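You operate a simulated robot arm through the tools that you are given. There is no shell and no other tool. Be economical: measure what you need, move in short steps, check, and stop when the job is done.

Carry out the task below with a simulated robot arm. There is one attempt and no reset: what you move stays moved.

## Task
Take the pebble from the low end of the desk and leave it on the white card there.

The check looks at the end state, three seconds after you hand in, the way a careful person would. Anything else that was tipped, shoved, dropped, spilled or broken makes it a failure.

## Robot
A 7-joint arm with a two-finger parallel gripper, fixed in place. Base frame: the origin is at the foot of the arm, x ahead of it, y to its left, z up; the work surface is at about z = 0. Readings come in m, rad, newtons and seconds.
With the tool pointing down near the work surface it reaches from about 0.22 to 0.58 m from the base axis. Its first joint turns from -1.152 to 1.152 rad. Payload 2.5 kg.
The TCP is the grasp point between the finger pads, 0.023 m short of the fingertips. In the tool frame z runs along the fingers and y along their closing line. Largest opening 0.094 m; finger width 0.038, thickness 0.01; the body of the gripper, 0.054 by 0.096 m, starts 0.039 m behind the TCP.
Orientation is that of the tool frame in the base frame, as a unit quaternion [x, y, z, w]. With the fingers straight down and closing along the base's y, the tool's x points along the base's -x, its y along +y and its z along -z.

## Interface
- The arm moves only by the tool drive_tool. Its argument "steps" is a list of rows, each an object of numbers (a shift or turn left out is 0, a gripper value left out holds the last): "tx", "ty", "tz": the shift along the tool's x, y, z in cm; "wx", "wy", "wz": the turn, a rotation vector about the tool's x, y, z in rad; "jaw": the opening, from 0 (shut) to 1 (fully open). In form: [{"tx": .., "ty": .., "tz": .., "wx": .., "wy": .., "wz": .., "jaw": ..}, ...]. A call has 1 to 8 rows; each row is the pose to reach, as a shift and turn from the pose commanded when the call began, along the tool's axes at that moment. A row lasts 0.2 s, in which the tool goes at most 0.05 m and 0.15 rad; a call with a longer step from one row to the next is refused whole, and so is a gripper value outside its range. A pose out of reach is approached as far as the arm can. The call stops where the force on the tool passes 40 N (or 10 N more than at its start, if that is more) or the arm is blocked; 0.2 s more then pass. The fingers move at their own pace (about 0.108 m/s each) and stop on an object; they squeeze with about 44 N. The grip force told is the motor's: it shows also when the fingers shut on nothing. Time passes only in rows, and 0.2 s behind the last, so rows that repeat a pose let the fingers close. The reply holds the time, the measured pose of the TCP, the force on the tool along the base axes, the opening and the grip force, in the units named above and with some noise, and new pictures: "pictures" is both (left out), scene, wrist or none.
- Cameras (640 x 400 px; columns grow to the right, rows downward): "scene" is fixed at [0.0934, -0.3953, 0.5434]; the picture's right is [0.97, -0.26, 0.00], its down [-0.15, -0.55, -0.82] and it looks along [0.21, 0.80, -0.57] (base axes); focal length 344 px, centre (320, 200). "wrist" rides on the gripper at [-0.039, 0, -0.044] in the tool frame; the picture's right is [0.00, -1.00, 0.00], its down [0.97, 0.00, -0.24] and it looks along [0.24, 0.00, 0.97] (tool axes); focal length 218 px, centre (320, 200). There is no depth. A picture from a camera that has moved, and an enlarged one, comes with that camera's place and axes in the base frame and with its lens.
- inspect(camera, box): a new picture of the part [left, top, right, bottom] of that camera's present view, enlarged. The clock stands still meanwhile.
- hand_in(): hands the job in; it is judged then, once.

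Go step by step. Nothing tells you positions but the pictures and the camera data: compare them with the known pose of the tool, close in by small moves and look again before you grip or let go. The budget is 90 turns and 150 pictures, counting those below and the enlarged ones. Unless the task says otherwise, let go and move clear before handing in, and close with one line.

The tools are called as a command line: name --argument value ..., lists and objects as JSON in quotes. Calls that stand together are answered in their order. drive_tool: Moves the arm, as the interface text tells. Its arguments: {"type":"object","properties":{"steps":{"type":"array","items":{"type":"object","properties":{"tx":{"type":"number"},"ty":{"type":"number"},"tz":{"type":"number"},"wx":{"type":"number"},"wy":{"type":"number"},"wz":{"type":"number"},"jaw":{"type":"number"}}}},"pictures":{"type":"string","enum":["both","scene","wrist","none"]}},"required":["steps"]} The other tools are called the same way: inspect (camera, box) takes an enlarged picture of a part of a camera's view; hand_in () hands the job in.

At the start:

```text
clock: 0.0
tcp_pos: [0.2976, 0.1238, 0.216]
orientation: [0.001, 1.0, 0.0, 0.0]
wrist_force: [0.4, 0.0, -0.1]
finger_gap: 0.094
finger_force: 0.0
```

scene: 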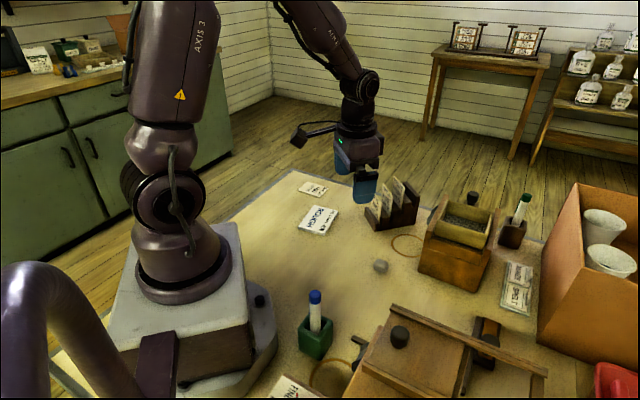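
wrist: 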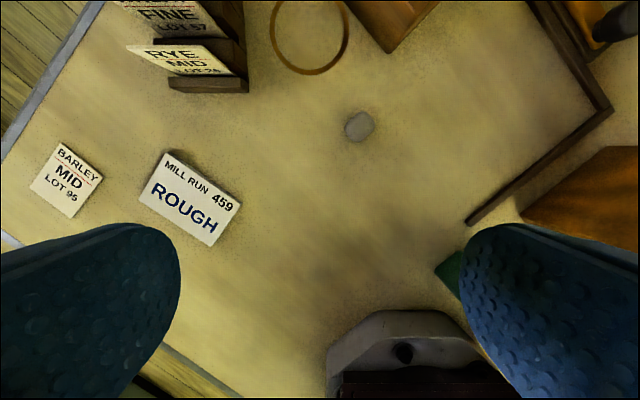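

I see a grey pebble in mid-surface, several white cards, and a wooden box with rails at the lower right. I'll look closer before deciding what the "low end of the desk" is.

inspect --camera "scene" --box '[240, 280, 560, 400]'

inspect --camera "scene" --box '[260, 160, 560, 320]'

inspect --camera "wrist" --box '[0, 0, 640, 260]'

```text
2.00 times, centred on (400, 340) of scene
camera zoom: at [0.0934, -0.3953, 0.5434], right [0.97, -0.26, 0.0], down [-0.15, -0.55, -0.82], along [0.21, 0.8, -0.57], focal length 689 px, centre (160, -80)
```

zoom: 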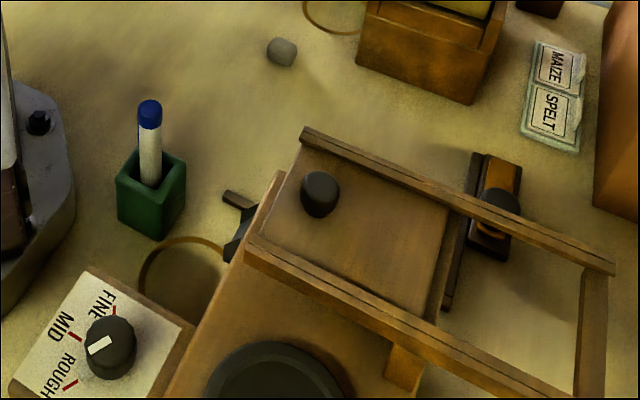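

```text
2.13 times, centred on (410, 240) of scene
camera zoom: at [0.0934, -0.3953, 0.5434], right [0.97, -0.26, 0.0], down [-0.15, -0.55, -0.82], along [0.21, 0.8, -0.57], focal length 735 px, centre (128, 115)
```

zoom: 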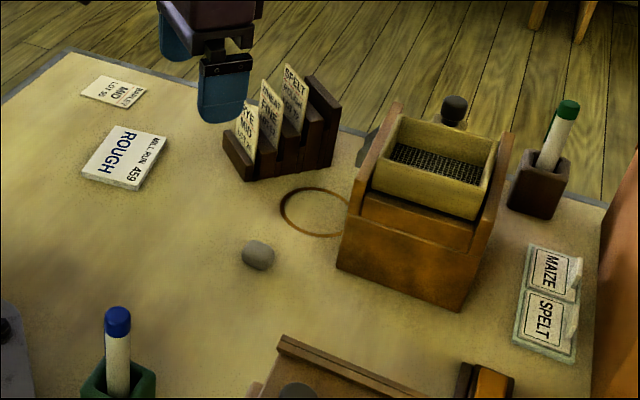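

```text
1.00 times, centred on (320, 130) of wrist
camera zoom: at [0.338, 0.1235, 0.2595], right [0.0, -1.0, 0.0], down [-0.97, 0.0, 0.24], along [-0.24, 0.0, -0.97], focal length 218 px, centre (320, 270)
```

zoom: 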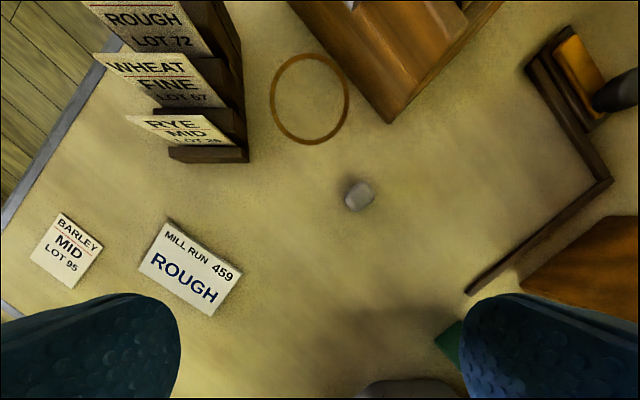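

The only pebble seen so far is at about (0.36, 0.08). I'll raise the tool and look over the rest of the surface for other pebbles and cards.

drive_tool --steps '[{"tz": -4}, {"tz": -8}, {"tz": -12, "ty": -2}, {"tz": -13, "ty": -6}, {"tz": -13, "ty": -10}, {"tz": -13, "ty": -14}, {"tz": -13, "ty": -18}, {"tz": -13, "ty": -20}]'

```text
clock: 1.8
tcp_pos: [0.2967, -0.0763, 0.3463]
orientation: [-0.002, 1.0, 0.0, 0.0]
wrist_force: [0.0, 0.1, 0.2]
finger_gap: 0.0939
finger_force: 0.0
camera wrist: at [0.3369, -0.0767, 0.3905], right [0.0, -1.0, 0.0], down [-0.97, 0.0, 0.24], along [-0.24, 0.0, -0.97], focal length 218 px, centre (320, 200)
```

scene: 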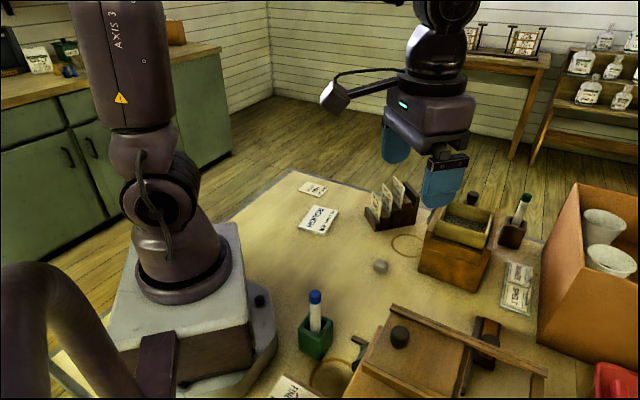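
wrist: 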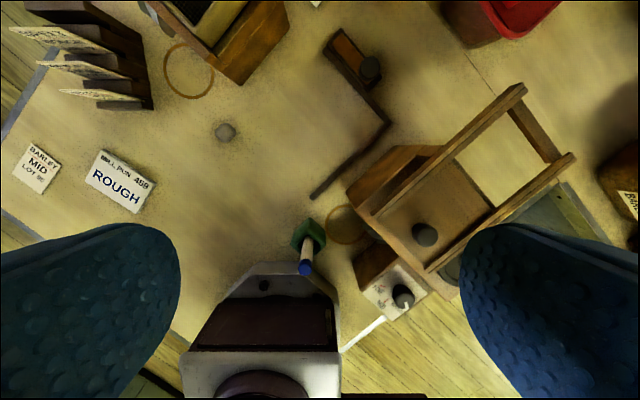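

Still just one pebble visible. I'll look at the far right and far ahead parts too.

drive_tool --steps '[{"ty": -4, "tx": -2}, {"ty": -8, "tx": -4}, {"ty": -12, "tx": -6}, {"ty": -15, "tx": -8}, {"ty": -15, "tx": -10}, {"ty": -15, "tx": -10}]'

inspect --camera "scene" --box '[460, 160, 640, 400]'

```text
clock: 3.2
tcp_pos: [0.3988, -0.2256, 0.3456]
orientation: [0.0, 1.0, -0.001, 0.0]
wrist_force: [0.2, -0.2, 0.4]
finger_gap: 0.0939
finger_force: 0.0
camera wrist: at [0.4385, -0.2257, 0.3896], right [0.0, -1.0, 0.0], down [-0.97, 0.0, 0.24], along [-0.24, 0.0, -0.97], focal length 218 px, centre (320, 200)
```

scene: 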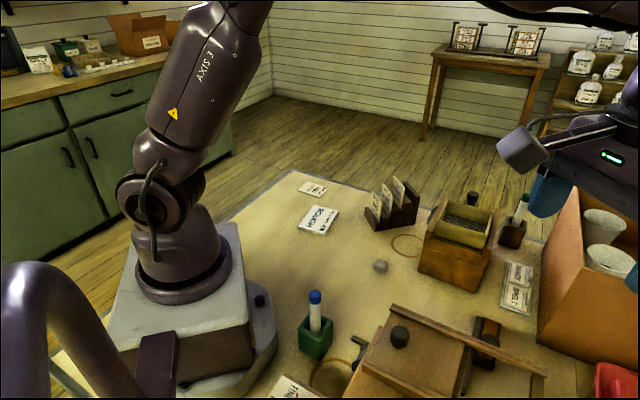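
wrist: 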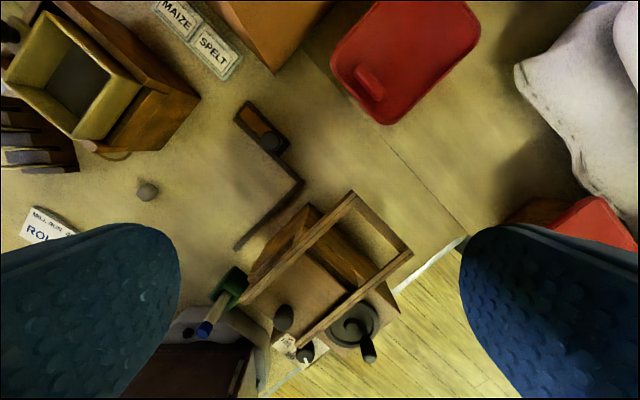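

```text
1.67 times, centred on (550, 280) of scene
camera zoom: at [0.0934, -0.3953, 0.5434], right [0.97, -0.26, 0.0], down [-0.15, -0.55, -0.82], along [0.21, 0.8, -0.57], focal length 574 px, centre (-63, 67)
```

zoom: 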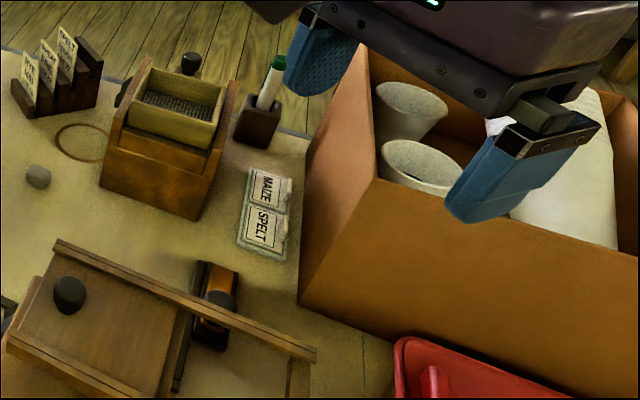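

The surface continues to the right past a seam (red lid, sack, another red box). I'll look at that side before choosing.

drive_tool --steps '[{"ty": -4, "tx": 1}, {"ty": -8, "tx": 3}, {"ty": -12, "tx": 5}, {"ty": -16, "tx": 7}, {"ty": -18, "tx": 9}, {"ty": -18, "tx": 9}]'

```text
clock: 4.6
tcp_pos: [0.3084, -0.4072, 0.3451]
orientation: [-0.002, 1.0, 0.0, 0.0]
wrist_force: [0.9, -0.4, 0.7]
finger_gap: 0.0937
finger_force: 0.0
camera wrist: at [0.348, -0.4077, 0.3893], right [0.0, -1.0, 0.0], down [-0.97, 0.0, 0.24], along [-0.24, 0.0, -0.97], focal length 218 px, centre (320, 200)
```

scene: 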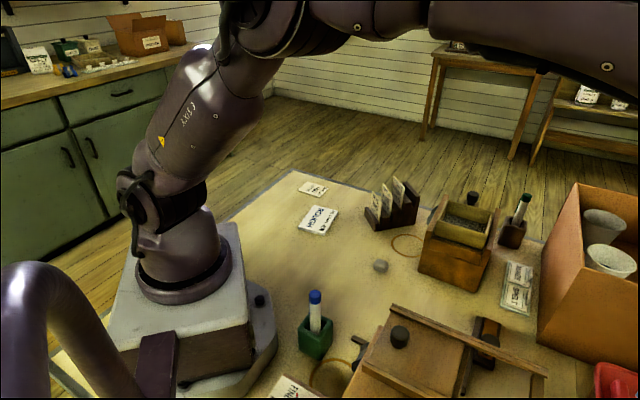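
wrist: 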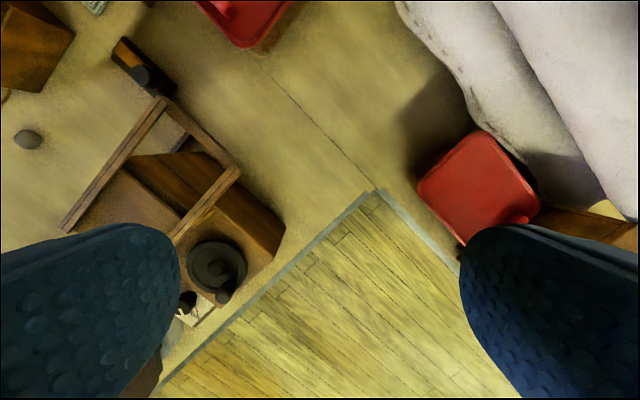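

The rest of the desk holds no other pebble. Now I'll look at the left end with the two white cards.

drive_tool --steps '[{"ty": 5}, {"ty": 10}, {"ty": 15}, {"ty": 20}, {"ty": 25}, {"ty": 30}, {"ty": 35}, {"ty": 40}]' --pictures "none"

drive_tool --steps '[{"ty": 5}, {"ty": 10}, {"ty": 15}, {"ty": 20}, {"ty": 25}, {"ty": 28}, {"ty": 28}]'

inspect --camera "wrist" --box '[160, 0, 480, 200]'

```text
clock: 6.4
tcp_pos: [0.3082, -0.0073, 0.3453]
orientation: [-0.001, 1.0, 0.0, 0.0]
wrist_force: [0.6, 0.2, -0.1]
finger_gap: 0.0939
finger_force: 0.0
```

```text
clock: 8.0
tcp_pos: [0.3098, 0.2749, 0.3464]
orientation: [0.0, 1.0, 0.0, 0.001]
wrist_force: [0.4, 0.0, -0.3]
finger_gap: 0.0939
finger_force: 0.1
camera wrist: at [0.349, 0.2738, 0.3903], right [0.0, -1.0, 0.0], down [-0.97, 0.0, 0.24], along [-0.24, 0.0, -0.97], focal length 218 px, centre (320, 200)
```

scene: 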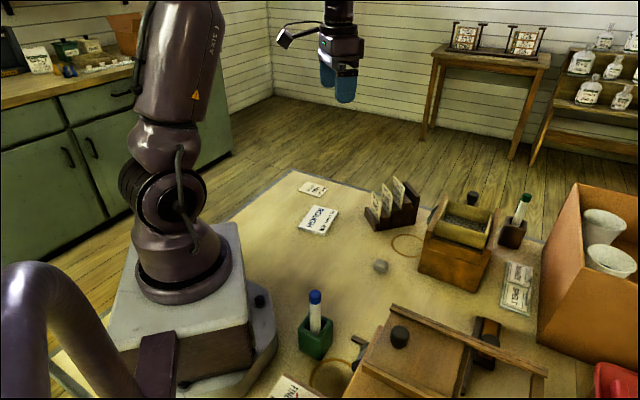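
wrist: 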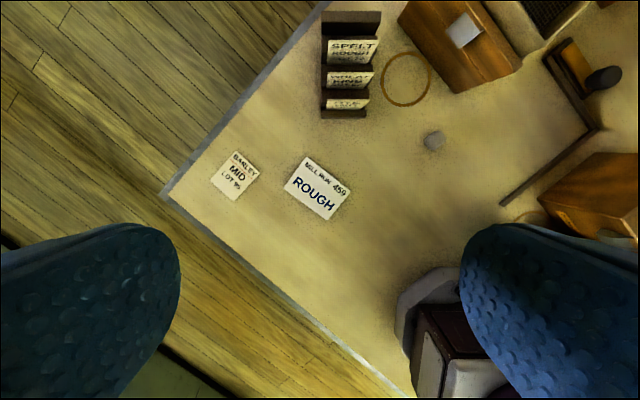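

```text
2.00 times, centred on (320, 100) of wrist
camera zoom: at [0.349, 0.2738, 0.3903], right [0.0, -1.0, 0.0], down [-0.97, 0.0, 0.24], along [-0.24, 0.0, -0.97], focal length 436 px, centre (320, 400)
```

zoom: 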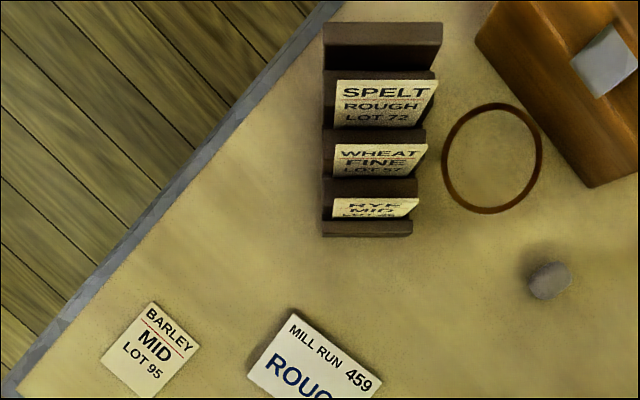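

The pebble is unique; two cards lie flat near this end. I'll compare them up close for colour and thickness.

inspect --camera "scene" --box '[280, 165, 360, 245]'

inspect --camera "wrist" --box '[190, 130, 370, 240]'

inspect --camera "scene" --box '[350, 240, 410, 290]'

```text
5.00 times, centred on (320, 205) of scene
camera zoom: at [0.0934, -0.3953, 0.5434], right [0.97, -0.26, 0.0], down [-0.15, -0.55, -0.82], along [0.21, 0.8, -0.57], focal length 1722 px, centre (320, 175)
```

zoom: 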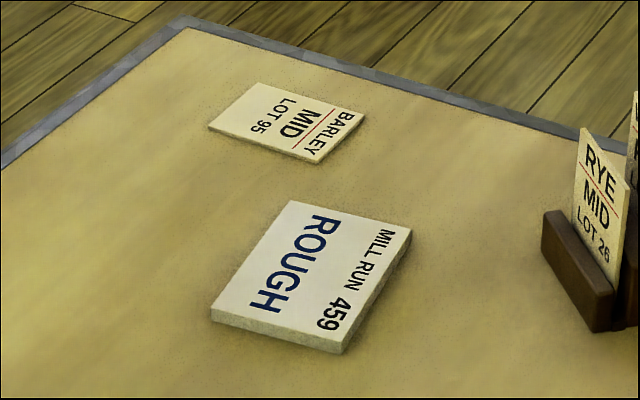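

```text
3.56 times, centred on (280, 185) of wrist
camera zoom: at [0.349, 0.2738, 0.3903], right [0.0, -1.0, 0.0], down [-0.97, 0.0, 0.24], along [-0.24, 0.0, -0.97], focal length 776 px, centre (462, 253)
```

zoom: 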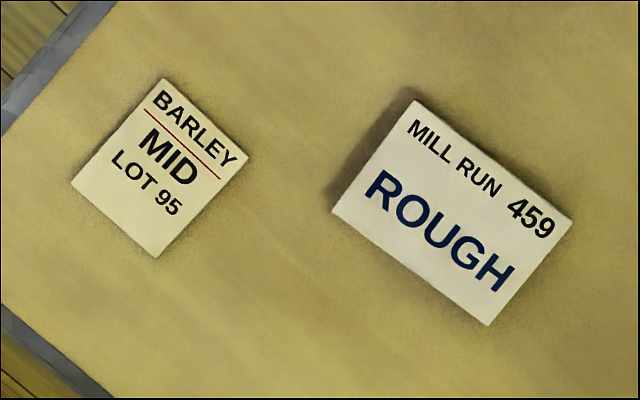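

```text
8.00 times, centred on (380, 265) of scene
camera zoom: at [0.0934, -0.3953, 0.5434], right [0.97, -0.26, 0.0], down [-0.15, -0.55, -0.82], along [0.21, 0.8, -0.57], focal length 2756 px, centre (-160, -320)
```

zoom: 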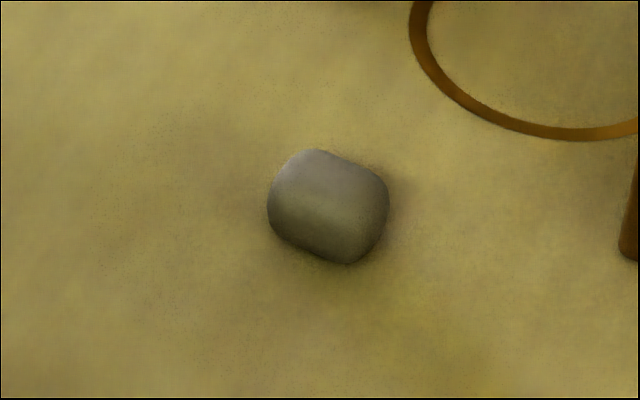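

The "MILL RUN ROUGH" card is the plain white one (the lot card is cream, like those in the rack), centred about (0.276, 0.283); the pebble is about (0.355, 0.082), roughly 3 cm wide. I'll move above the pebble.

drive_tool --steps '[{"ty": -4.5, "tx": -1}, {"ty": -9, "tx": -2}, {"ty": -13.5, "tx": -3}, {"ty": -18, "tx": -4}, {"ty": -19.3, "tx": -4.5, "tz": 4}, {"ty": -19.3, "tx": -4.5, "tz": 9}, {"ty": -19.3, "tx": -4.5, "tz": 14}, {"ty": -19.3, "tx": -4.5, "tz": 18}]'

```text
clock: 9.8
tcp_pos: [0.3526, 0.0807, 0.1671]
orientation: [-0.002, 1.0, 0.0, 0.0]
wrist_force: [-0.1, -0.1, 0.5]
finger_gap: 0.094
finger_force: 0.1
camera wrist: at [0.3927, 0.0793, 0.2099], right [0.0, -1.0, 0.0], down [-0.97, 0.0, 0.24], along [-0.24, 0.0, -0.97], focal length 218 px, centre (320, 200)
```

scene: 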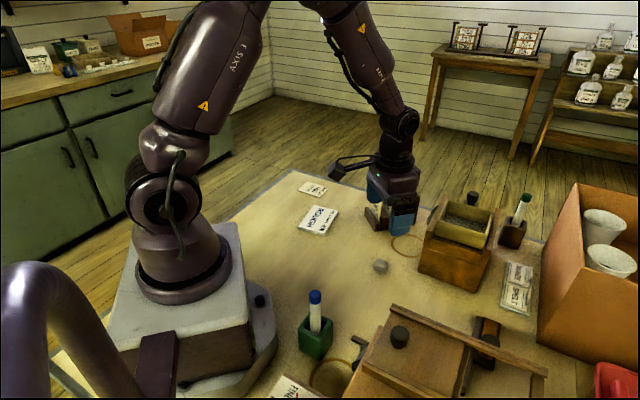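
wrist: 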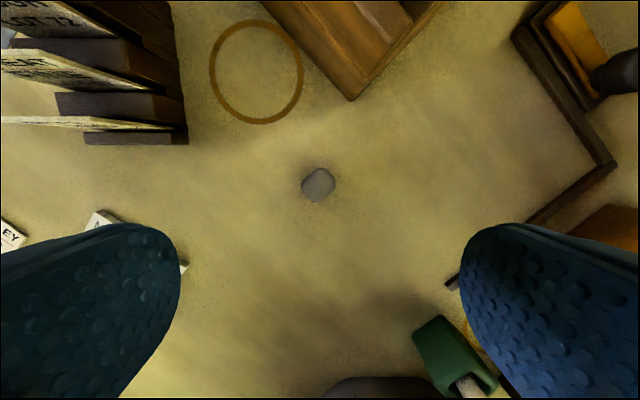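

I'm above the pebble at about (0.357, 0.081). I'll zoom in for its orientation while lowering partway.

drive_tool --steps '[{"tz": 3, "tx": -0.4}, {"tz": 6, "tx": -0.4}, {"tz": 8, "tx": -0.4}, {"tz": 8, "tx": -0.4}]'

inspect --camera "wrist" --box '[240, 160, 400, 300]'

```text
clock: 10.8
tcp_pos: [0.3559, 0.0827, 0.0864]
orientation: [0.0, 1.0, 0.0, -0.001]
wrist_force: [0.1, 0.3, 0.1]
finger_gap: 0.094
finger_force: 0.1
camera wrist: at [0.397, 0.0812, 0.1298], right [0.0, -1.0, 0.0], down [-0.97, 0.0, 0.24], along [-0.24, 0.0, -0.97], focal length 218 px, centre (320, 200)
```

scene: 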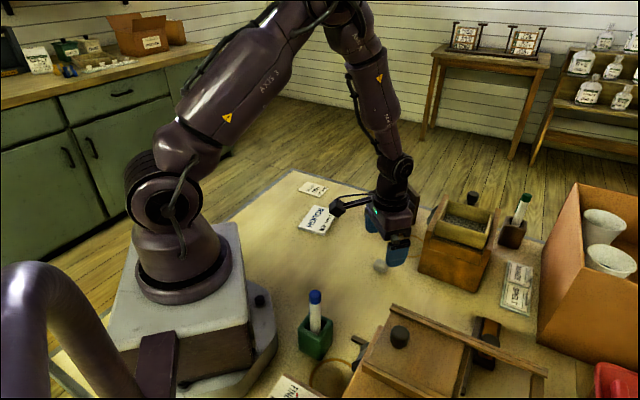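
wrist: 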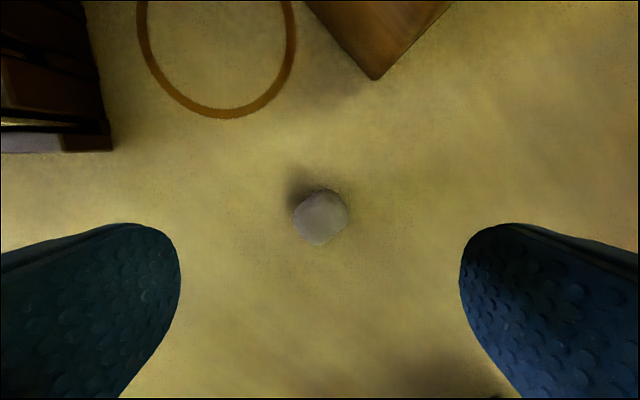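

```text
2.86 times, centred on (320, 230) of wrist
camera zoom: at [0.397, 0.0812, 0.1298], right [0.0, -1.0, 0.0], down [-0.97, 0.0, 0.24], along [-0.24, 0.0, -0.97], focal length 624 px, centre (320, 114)
```

zoom: 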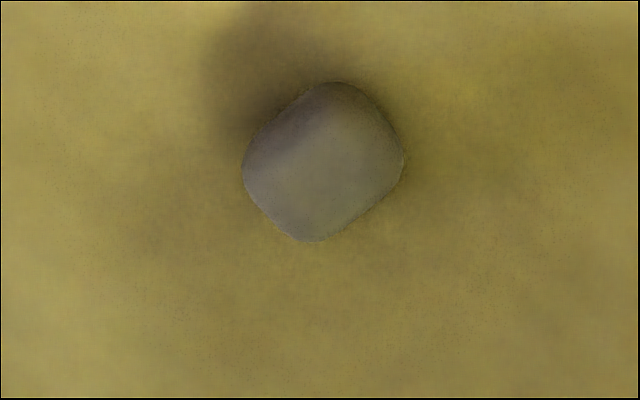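

The pebble is a rounded block turned about 45° and centred near (0.359, 0.081). I'll yaw the gripper to face its flat sides.

drive_tool --steps '[{"wz": 0.14, "tx": -0.3, "ty": -0.1}, {"wz": 0.28, "tx": -0.3, "ty": -0.1}, {"wz": 0.42, "tx": -0.3, "ty": -0.1}, {"wz": 0.56, "tx": -0.3, "ty": -0.1}, {"wz": 0.7, "tx": -0.3, "ty": -0.1}, {"wz": 0.82, "tx": -0.3, "ty": -0.1}, {"wz": 0.82, "tx": -0.3, "ty": -0.1}]'

inspect --camera "wrist" --box '[240, 160, 400, 300]'

```text
clock: 12.4
tcp_pos: [0.3601, 0.0799, 0.0861]
orientation: [0.4, 0.917, 0.0, 0.0]
wrist_force: [-1.0, -1.0, 0.3]
finger_gap: 0.0939
finger_force: 0.1
camera wrist: at [0.3875, 0.0509, 0.1297], right [-0.73, -0.68, 0.0], down [-0.66, 0.71, 0.24], along [-0.16, 0.18, -0.97], focal length 218 px, centre (320, 200)
```

scene: 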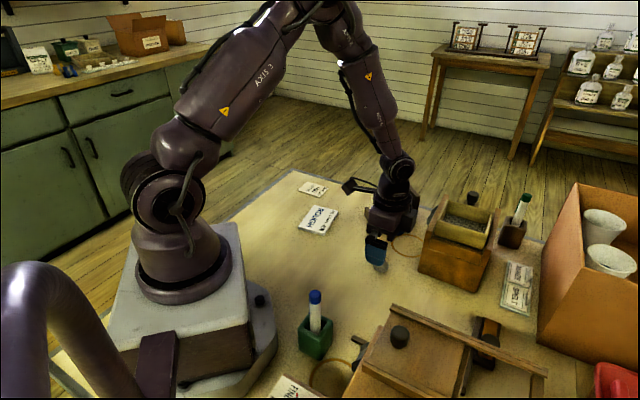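
wrist: 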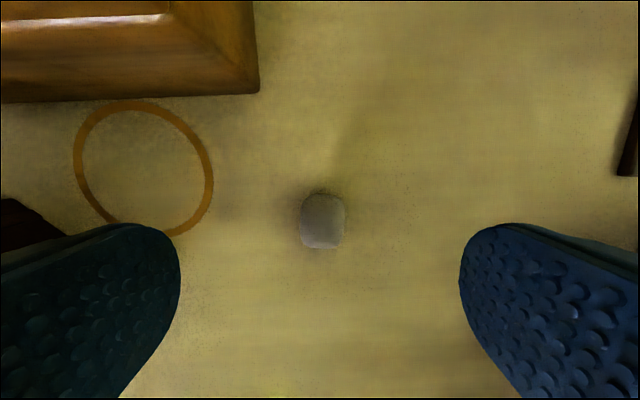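

```text
2.86 times, centred on (320, 230) of wrist
camera zoom: at [0.3875, 0.0509, 0.1297], right [-0.73, -0.68, 0.0], down [-0.66, 0.71, 0.24], along [-0.16, 0.18, -0.97], focal length 624 px, centre (320, 114)
```

zoom: 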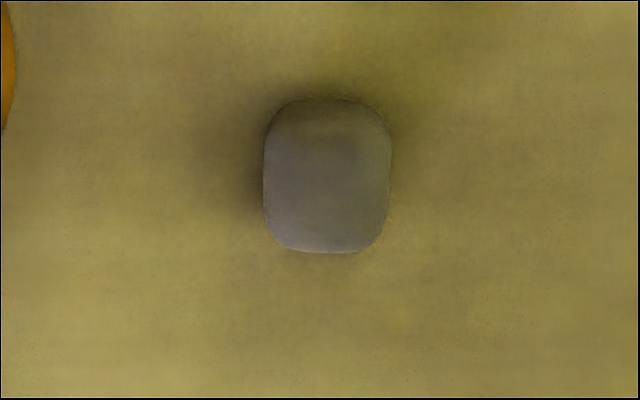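

Well aligned: about 23 mm across the jaws. I'll narrow the jaws partway (to clear the ring), descend and look.

drive_tool --steps '[{"jaw": 0.6, "tx": 0.1, "ty": -0.1}, {"jaw": 0.6, "tz": 2, "tx": 0.1, "ty": -0.1}, {"jaw": 0.6, "tz": 4, "tx": 0.1, "ty": -0.1}, {"jaw": 0.6, "tz": 5, "tx": 0.1, "ty": -0.1}, {"jaw": 0.6, "tz": 5.8, "tx": 0.1, "ty": -0.1}, {"jaw": 0.6, "tz": 5.8, "tx": 0.1, "ty": -0.1}]'

inspect --camera "scene" --box '[320, 170, 440, 290]'

```text
clock: 13.8
tcp_pos: [0.3591, 0.0811, 0.0285]
orientation: [0.398, 0.917, 0.0, 0.0]
wrist_force: [0.5, -0.6, 0.2]
finger_gap: 0.0564
finger_force: 0.3
camera wrist: at [0.3869, 0.0509, 0.0718], right [-0.73, -0.68, 0.0], down [-0.66, 0.71, 0.24], along [-0.16, 0.18, -0.97], focal length 218 px, centre (320, 200)
```

scene: 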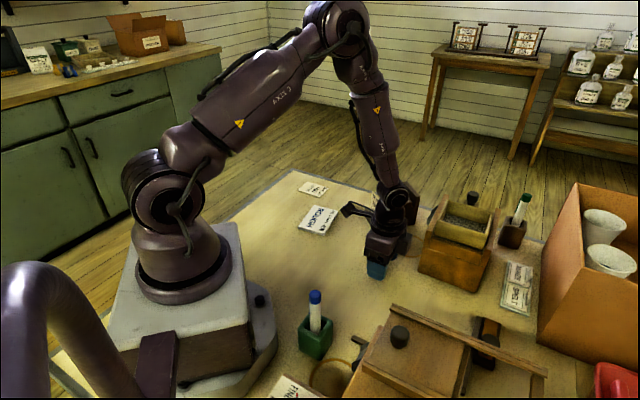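
wrist: 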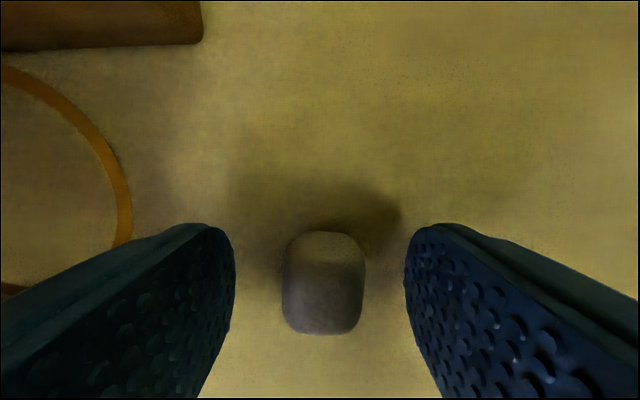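

```text
3.33 times, centred on (380, 230) of scene
camera zoom: at [0.0934, -0.3953, 0.5434], right [0.97, -0.26, 0.0], down [-0.15, -0.55, -0.82], along [0.21, 0.8, -0.57], focal length 1148 px, centre (120, 100)
```

zoom: 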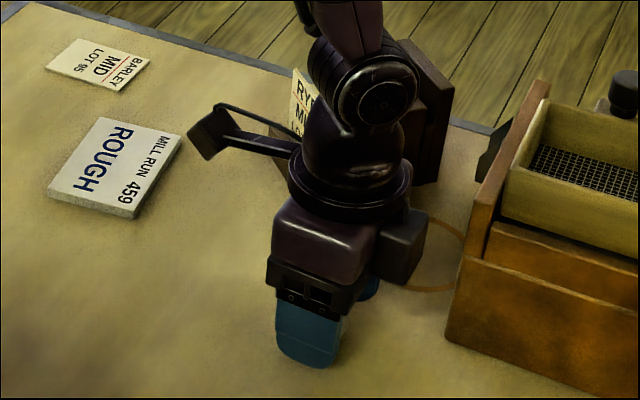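

The pebble sits between the pads with nothing touching. Closing the jaws, then a small lift.

drive_tool --steps '[{"jaw": 0.3}, {"jaw": 0.1}, {"jaw": 0.1}, {"jaw": 0.1}, {"jaw": 0.1, "tz": -1}, {"jaw": 0.1, "tz": -3}, {"jaw": 0.1, "tz": -6}, {"jaw": 0.1, "tz": -6}]'

```text
clock: 15.6
tcp_pos: [0.3596, 0.0795, 0.0897]
orientation: [0.399, 0.917, 0.0, 0.0]
wrist_force: [0.0, 0.6, -0.5]
finger_gap: 0.0227
finger_force: 44.1
camera wrist: at [0.3865, 0.0497, 0.1329], right [-0.73, -0.68, 0.0], down [-0.66, 0.71, 0.24], along [-0.16, 0.18, -0.97], focal length 218 px, centre (320, 200)
```

scene: 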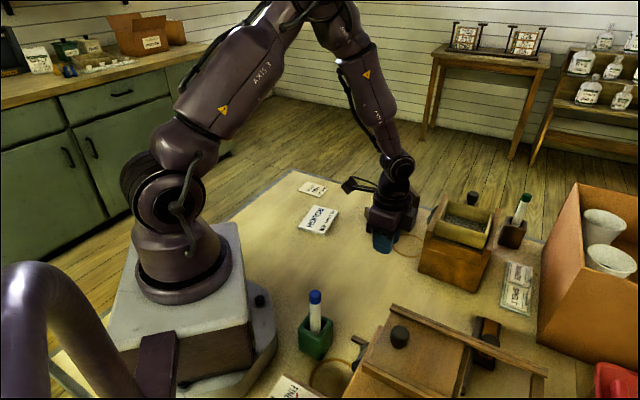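
wrist: 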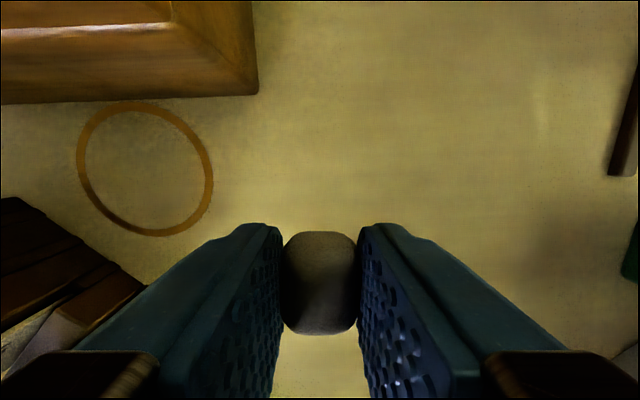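

The pebble is held (gap 22.7 mm). I'll raise it and carry it over the white ROUGH card.

drive_tool --steps '[{"tz": -3}, {"tz": -6}, {"tz": -6, "tx": 3.5, "ty": 1.3}, {"tz": -6, "tx": 7, "ty": 2.6}, {"tz": -6, "tx": 11, "ty": 4.1}, {"tz": -6, "tx": 15, "ty": 5.7}, {"tz": -6, "tx": 18.5, "ty": 7}, {"tz": -6, "tx": 20.5, "ty": 7.75}]'

```text
clock: 17.4
tcp_pos: [0.2752, 0.2825, 0.15]
orientation: [0.398, 0.917, 0.0, 0.001]
wrist_force: [-0.3, -0.2, -0.4]
finger_gap: 0.0224
finger_force: 44.3
camera wrist: at [0.3028, 0.2528, 0.1928], right [-0.73, -0.68, 0.0], down [-0.66, 0.71, 0.24], along [-0.16, 0.18, -0.97], focal length 218 px, centre (320, 200)
```

scene: 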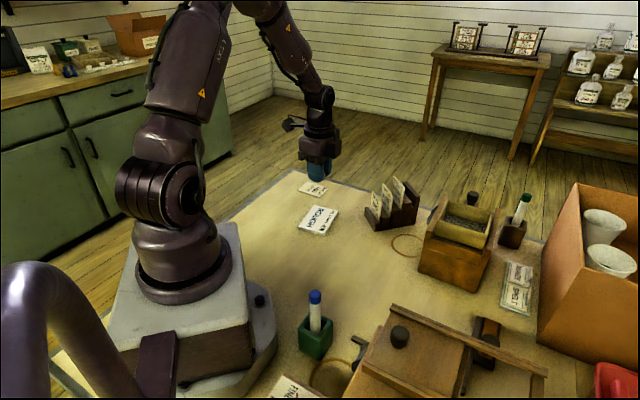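
wrist: 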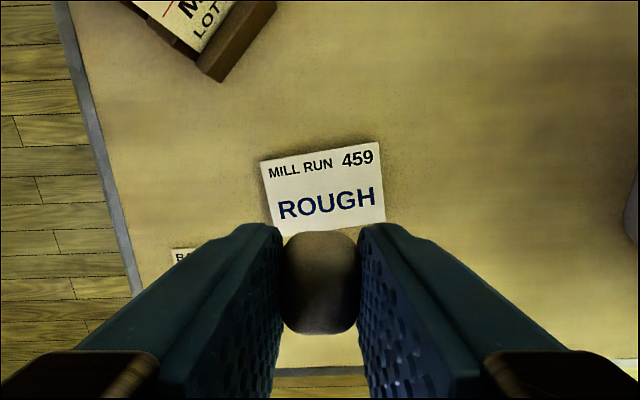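

The card centre is within 2–3 mm of the tool. I'll lower to just above where the pebble should meet the card (~8 mm thick).

drive_tool --steps '[{"tz": 4, "tx": -0.2, "ty": -0.2}, {"tz": 7.5, "tx": -0.2, "ty": -0.2}, {"tz": 9.5, "tx": -0.2, "ty": -0.2}, {"tz": 10.6, "tx": -0.2, "ty": -0.2}, {"tz": 10.6, "tx": -0.2, "ty": -0.2}]'

inspect --camera "scene" --box '[280, 165, 360, 245]'

```text
clock: 18.6
tcp_pos: [0.2753, 0.2815, 0.0419]
orientation: [0.398, 0.917, 0.0, 0.0]
wrist_force: [-0.3, -0.8, -0.4]
finger_gap: 0.0222
finger_force: 44.1
camera wrist: at [0.3026, 0.2514, 0.0858], right [-0.73, -0.68, 0.0], down [-0.66, 0.71, 0.24], along [-0.16, 0.18, -0.97], focal length 218 px, centre (320, 200)
```

scene: 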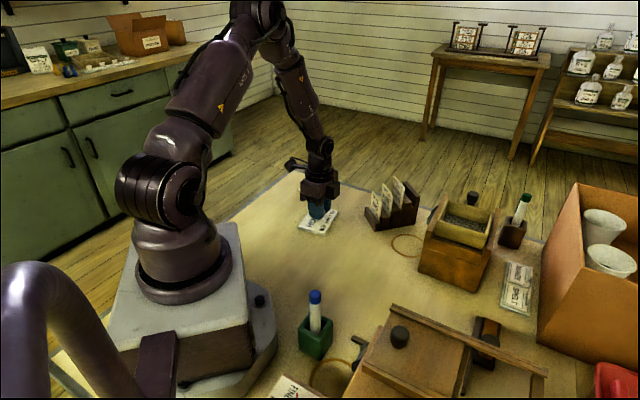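
wrist: 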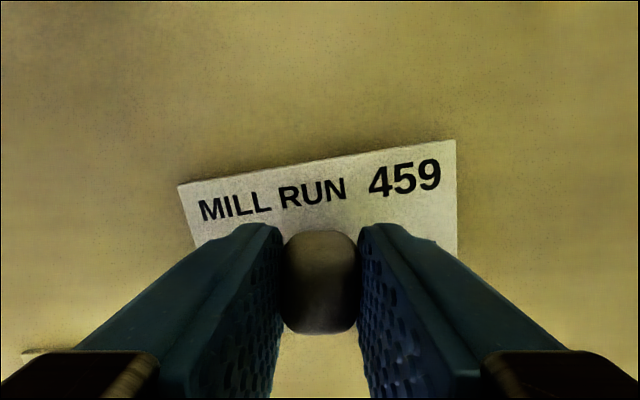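

```text
5.00 times, centred on (320, 205) of scene
camera zoom: at [0.0934, -0.3953, 0.5434], right [0.97, -0.26, 0.0], down [-0.15, -0.55, -0.82], along [0.21, 0.8, -0.57], focal length 1722 px, centre (320, 175)
```

zoom: 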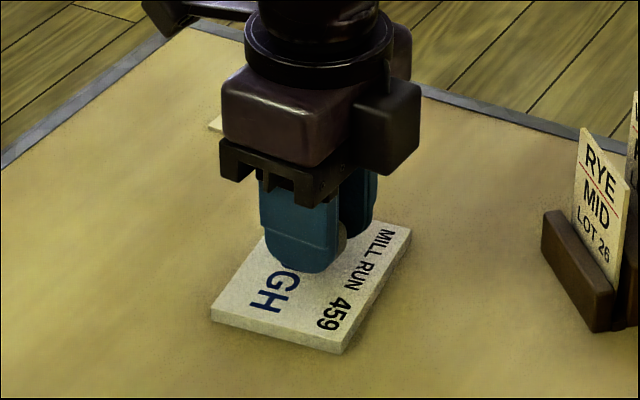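

Card is under the pebble. I'll descend in millimetre steps, watching for contact.

drive_tool --steps '[{"tz": 0.2}, {"tz": 0.4}, {"tz": 0.4}]' --pictures "none"

drive_tool --steps '[{"tz": 0.1}, {"tz": 0.2}, {"tz": 0.2}]' --pictures "none"

```text
clock: 19.4
tcp_pos: [0.276, 0.2803, 0.0381]
orientation: [0.398, 0.917, 0.0, 0.0]
wrist_force: [-0.1, -0.4, 0.4]
finger_gap: 0.0226
finger_force: 44.1
```

```text
clock: 20.2
tcp_pos: [0.2759, 0.2813, 0.0366]
orientation: [0.399, 0.917, 0.001, 0.001]
wrist_force: [-2.2, -3.2, 16.1]
finger_gap: 0.0225
finger_force: 43.9
```

Contact registered (16 N). I'll ease off slightly and open the jaws gently.

drive_tool --steps '[{"tz": -0.1}, {"tz": -0.1}, {"tz": -0.1, "jaw": 0.28}, {"tz": -0.1, "jaw": 0.32}, {"tz": -0.1, "jaw": 0.4}, {"tz": -0.1, "jaw": 0.5}, {"tz": -0.1, "jaw": 0.5}]'

```text
clock: 21.8
tcp_pos: [0.2752, 0.2818, 0.0375]
orientation: [0.398, 0.917, 0.0, 0.0]
wrist_force: [-0.3, -0.7, 0.9]
finger_gap: 0.0471
finger_force: 0.0
camera wrist: at [0.3029, 0.2515, 0.0809], right [-0.73, -0.68, 0.0], down [-0.66, 0.71, 0.24], along [-0.16, 0.18, -0.97], focal length 218 px, centre (320, 200)
```

scene: 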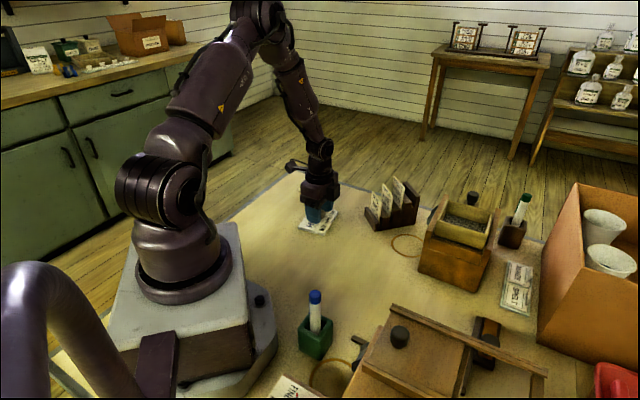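
wrist: 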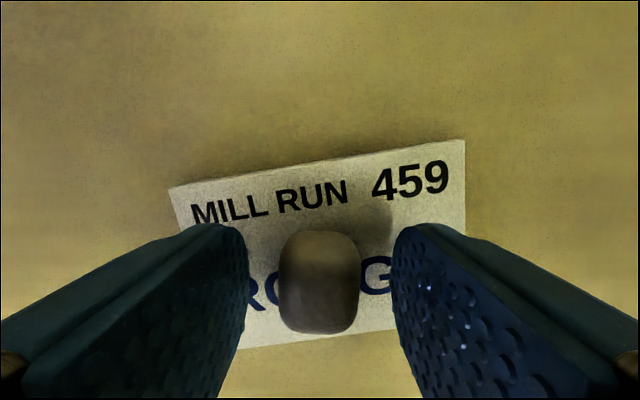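

The pebble rests on the card, clear of the pads. I'll rise straight up and check.

drive_tool --steps '[{"tz": -2}, {"tz": -5}, {"tz": -9}, {"tz": -13}, {"tz": -17}, {"tz": -20}, {"tz": -20}]'

inspect --camera "scene" --box '[280, 165, 360, 245]'

```text
clock: 23.4
tcp_pos: [0.2761, 0.279, 0.2388]
orientation: [0.399, 0.917, 0.0, 0.0]
wrist_force: [0.6, -0.3, 0.6]
finger_gap: 0.0472
finger_force: 0.1
camera wrist: at [0.3033, 0.2499, 0.2823], right [-0.73, -0.68, 0.0], down [-0.66, 0.71, 0.24], along [-0.16, 0.18, -0.97], focal length 218 px, centre (320, 200)
```

scene: 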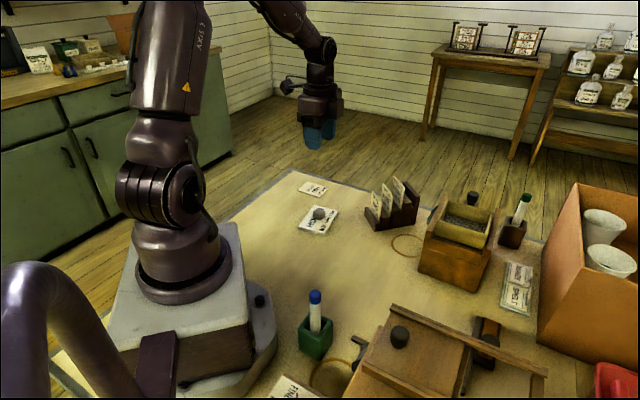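
wrist: 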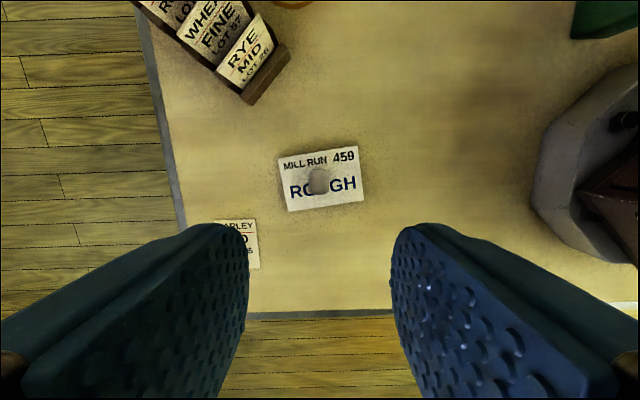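

```text
5.00 times, centred on (320, 205) of scene
camera zoom: at [0.0934, -0.3953, 0.5434], right [0.97, -0.26, 0.0], down [-0.15, -0.55, -0.82], along [0.21, 0.8, -0.57], focal length 1722 px, centre (320, 175)
```

zoom: 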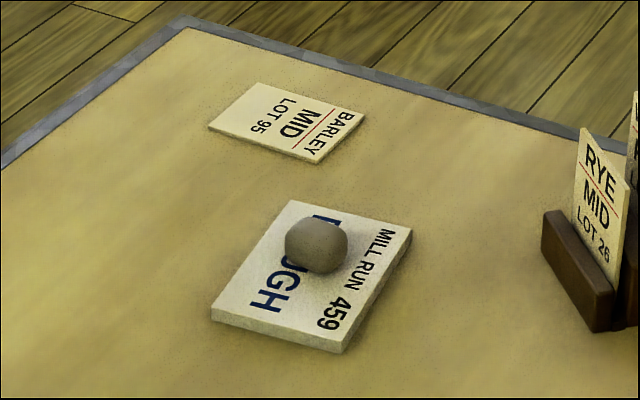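

The pebble rests in the middle of the white card, the card hasn't moved, and everything else is untouched. Handing in.

hand_in

```text
The job is handed in.
```

The pebble is on the white "MILL RUN 459 ROUGH" card, and nothing else looks moved. I couldn't see which end of the desk is lower. I took the only pebble in view and used this card rather than the cream "BARLEY MID" one because it's whiter.
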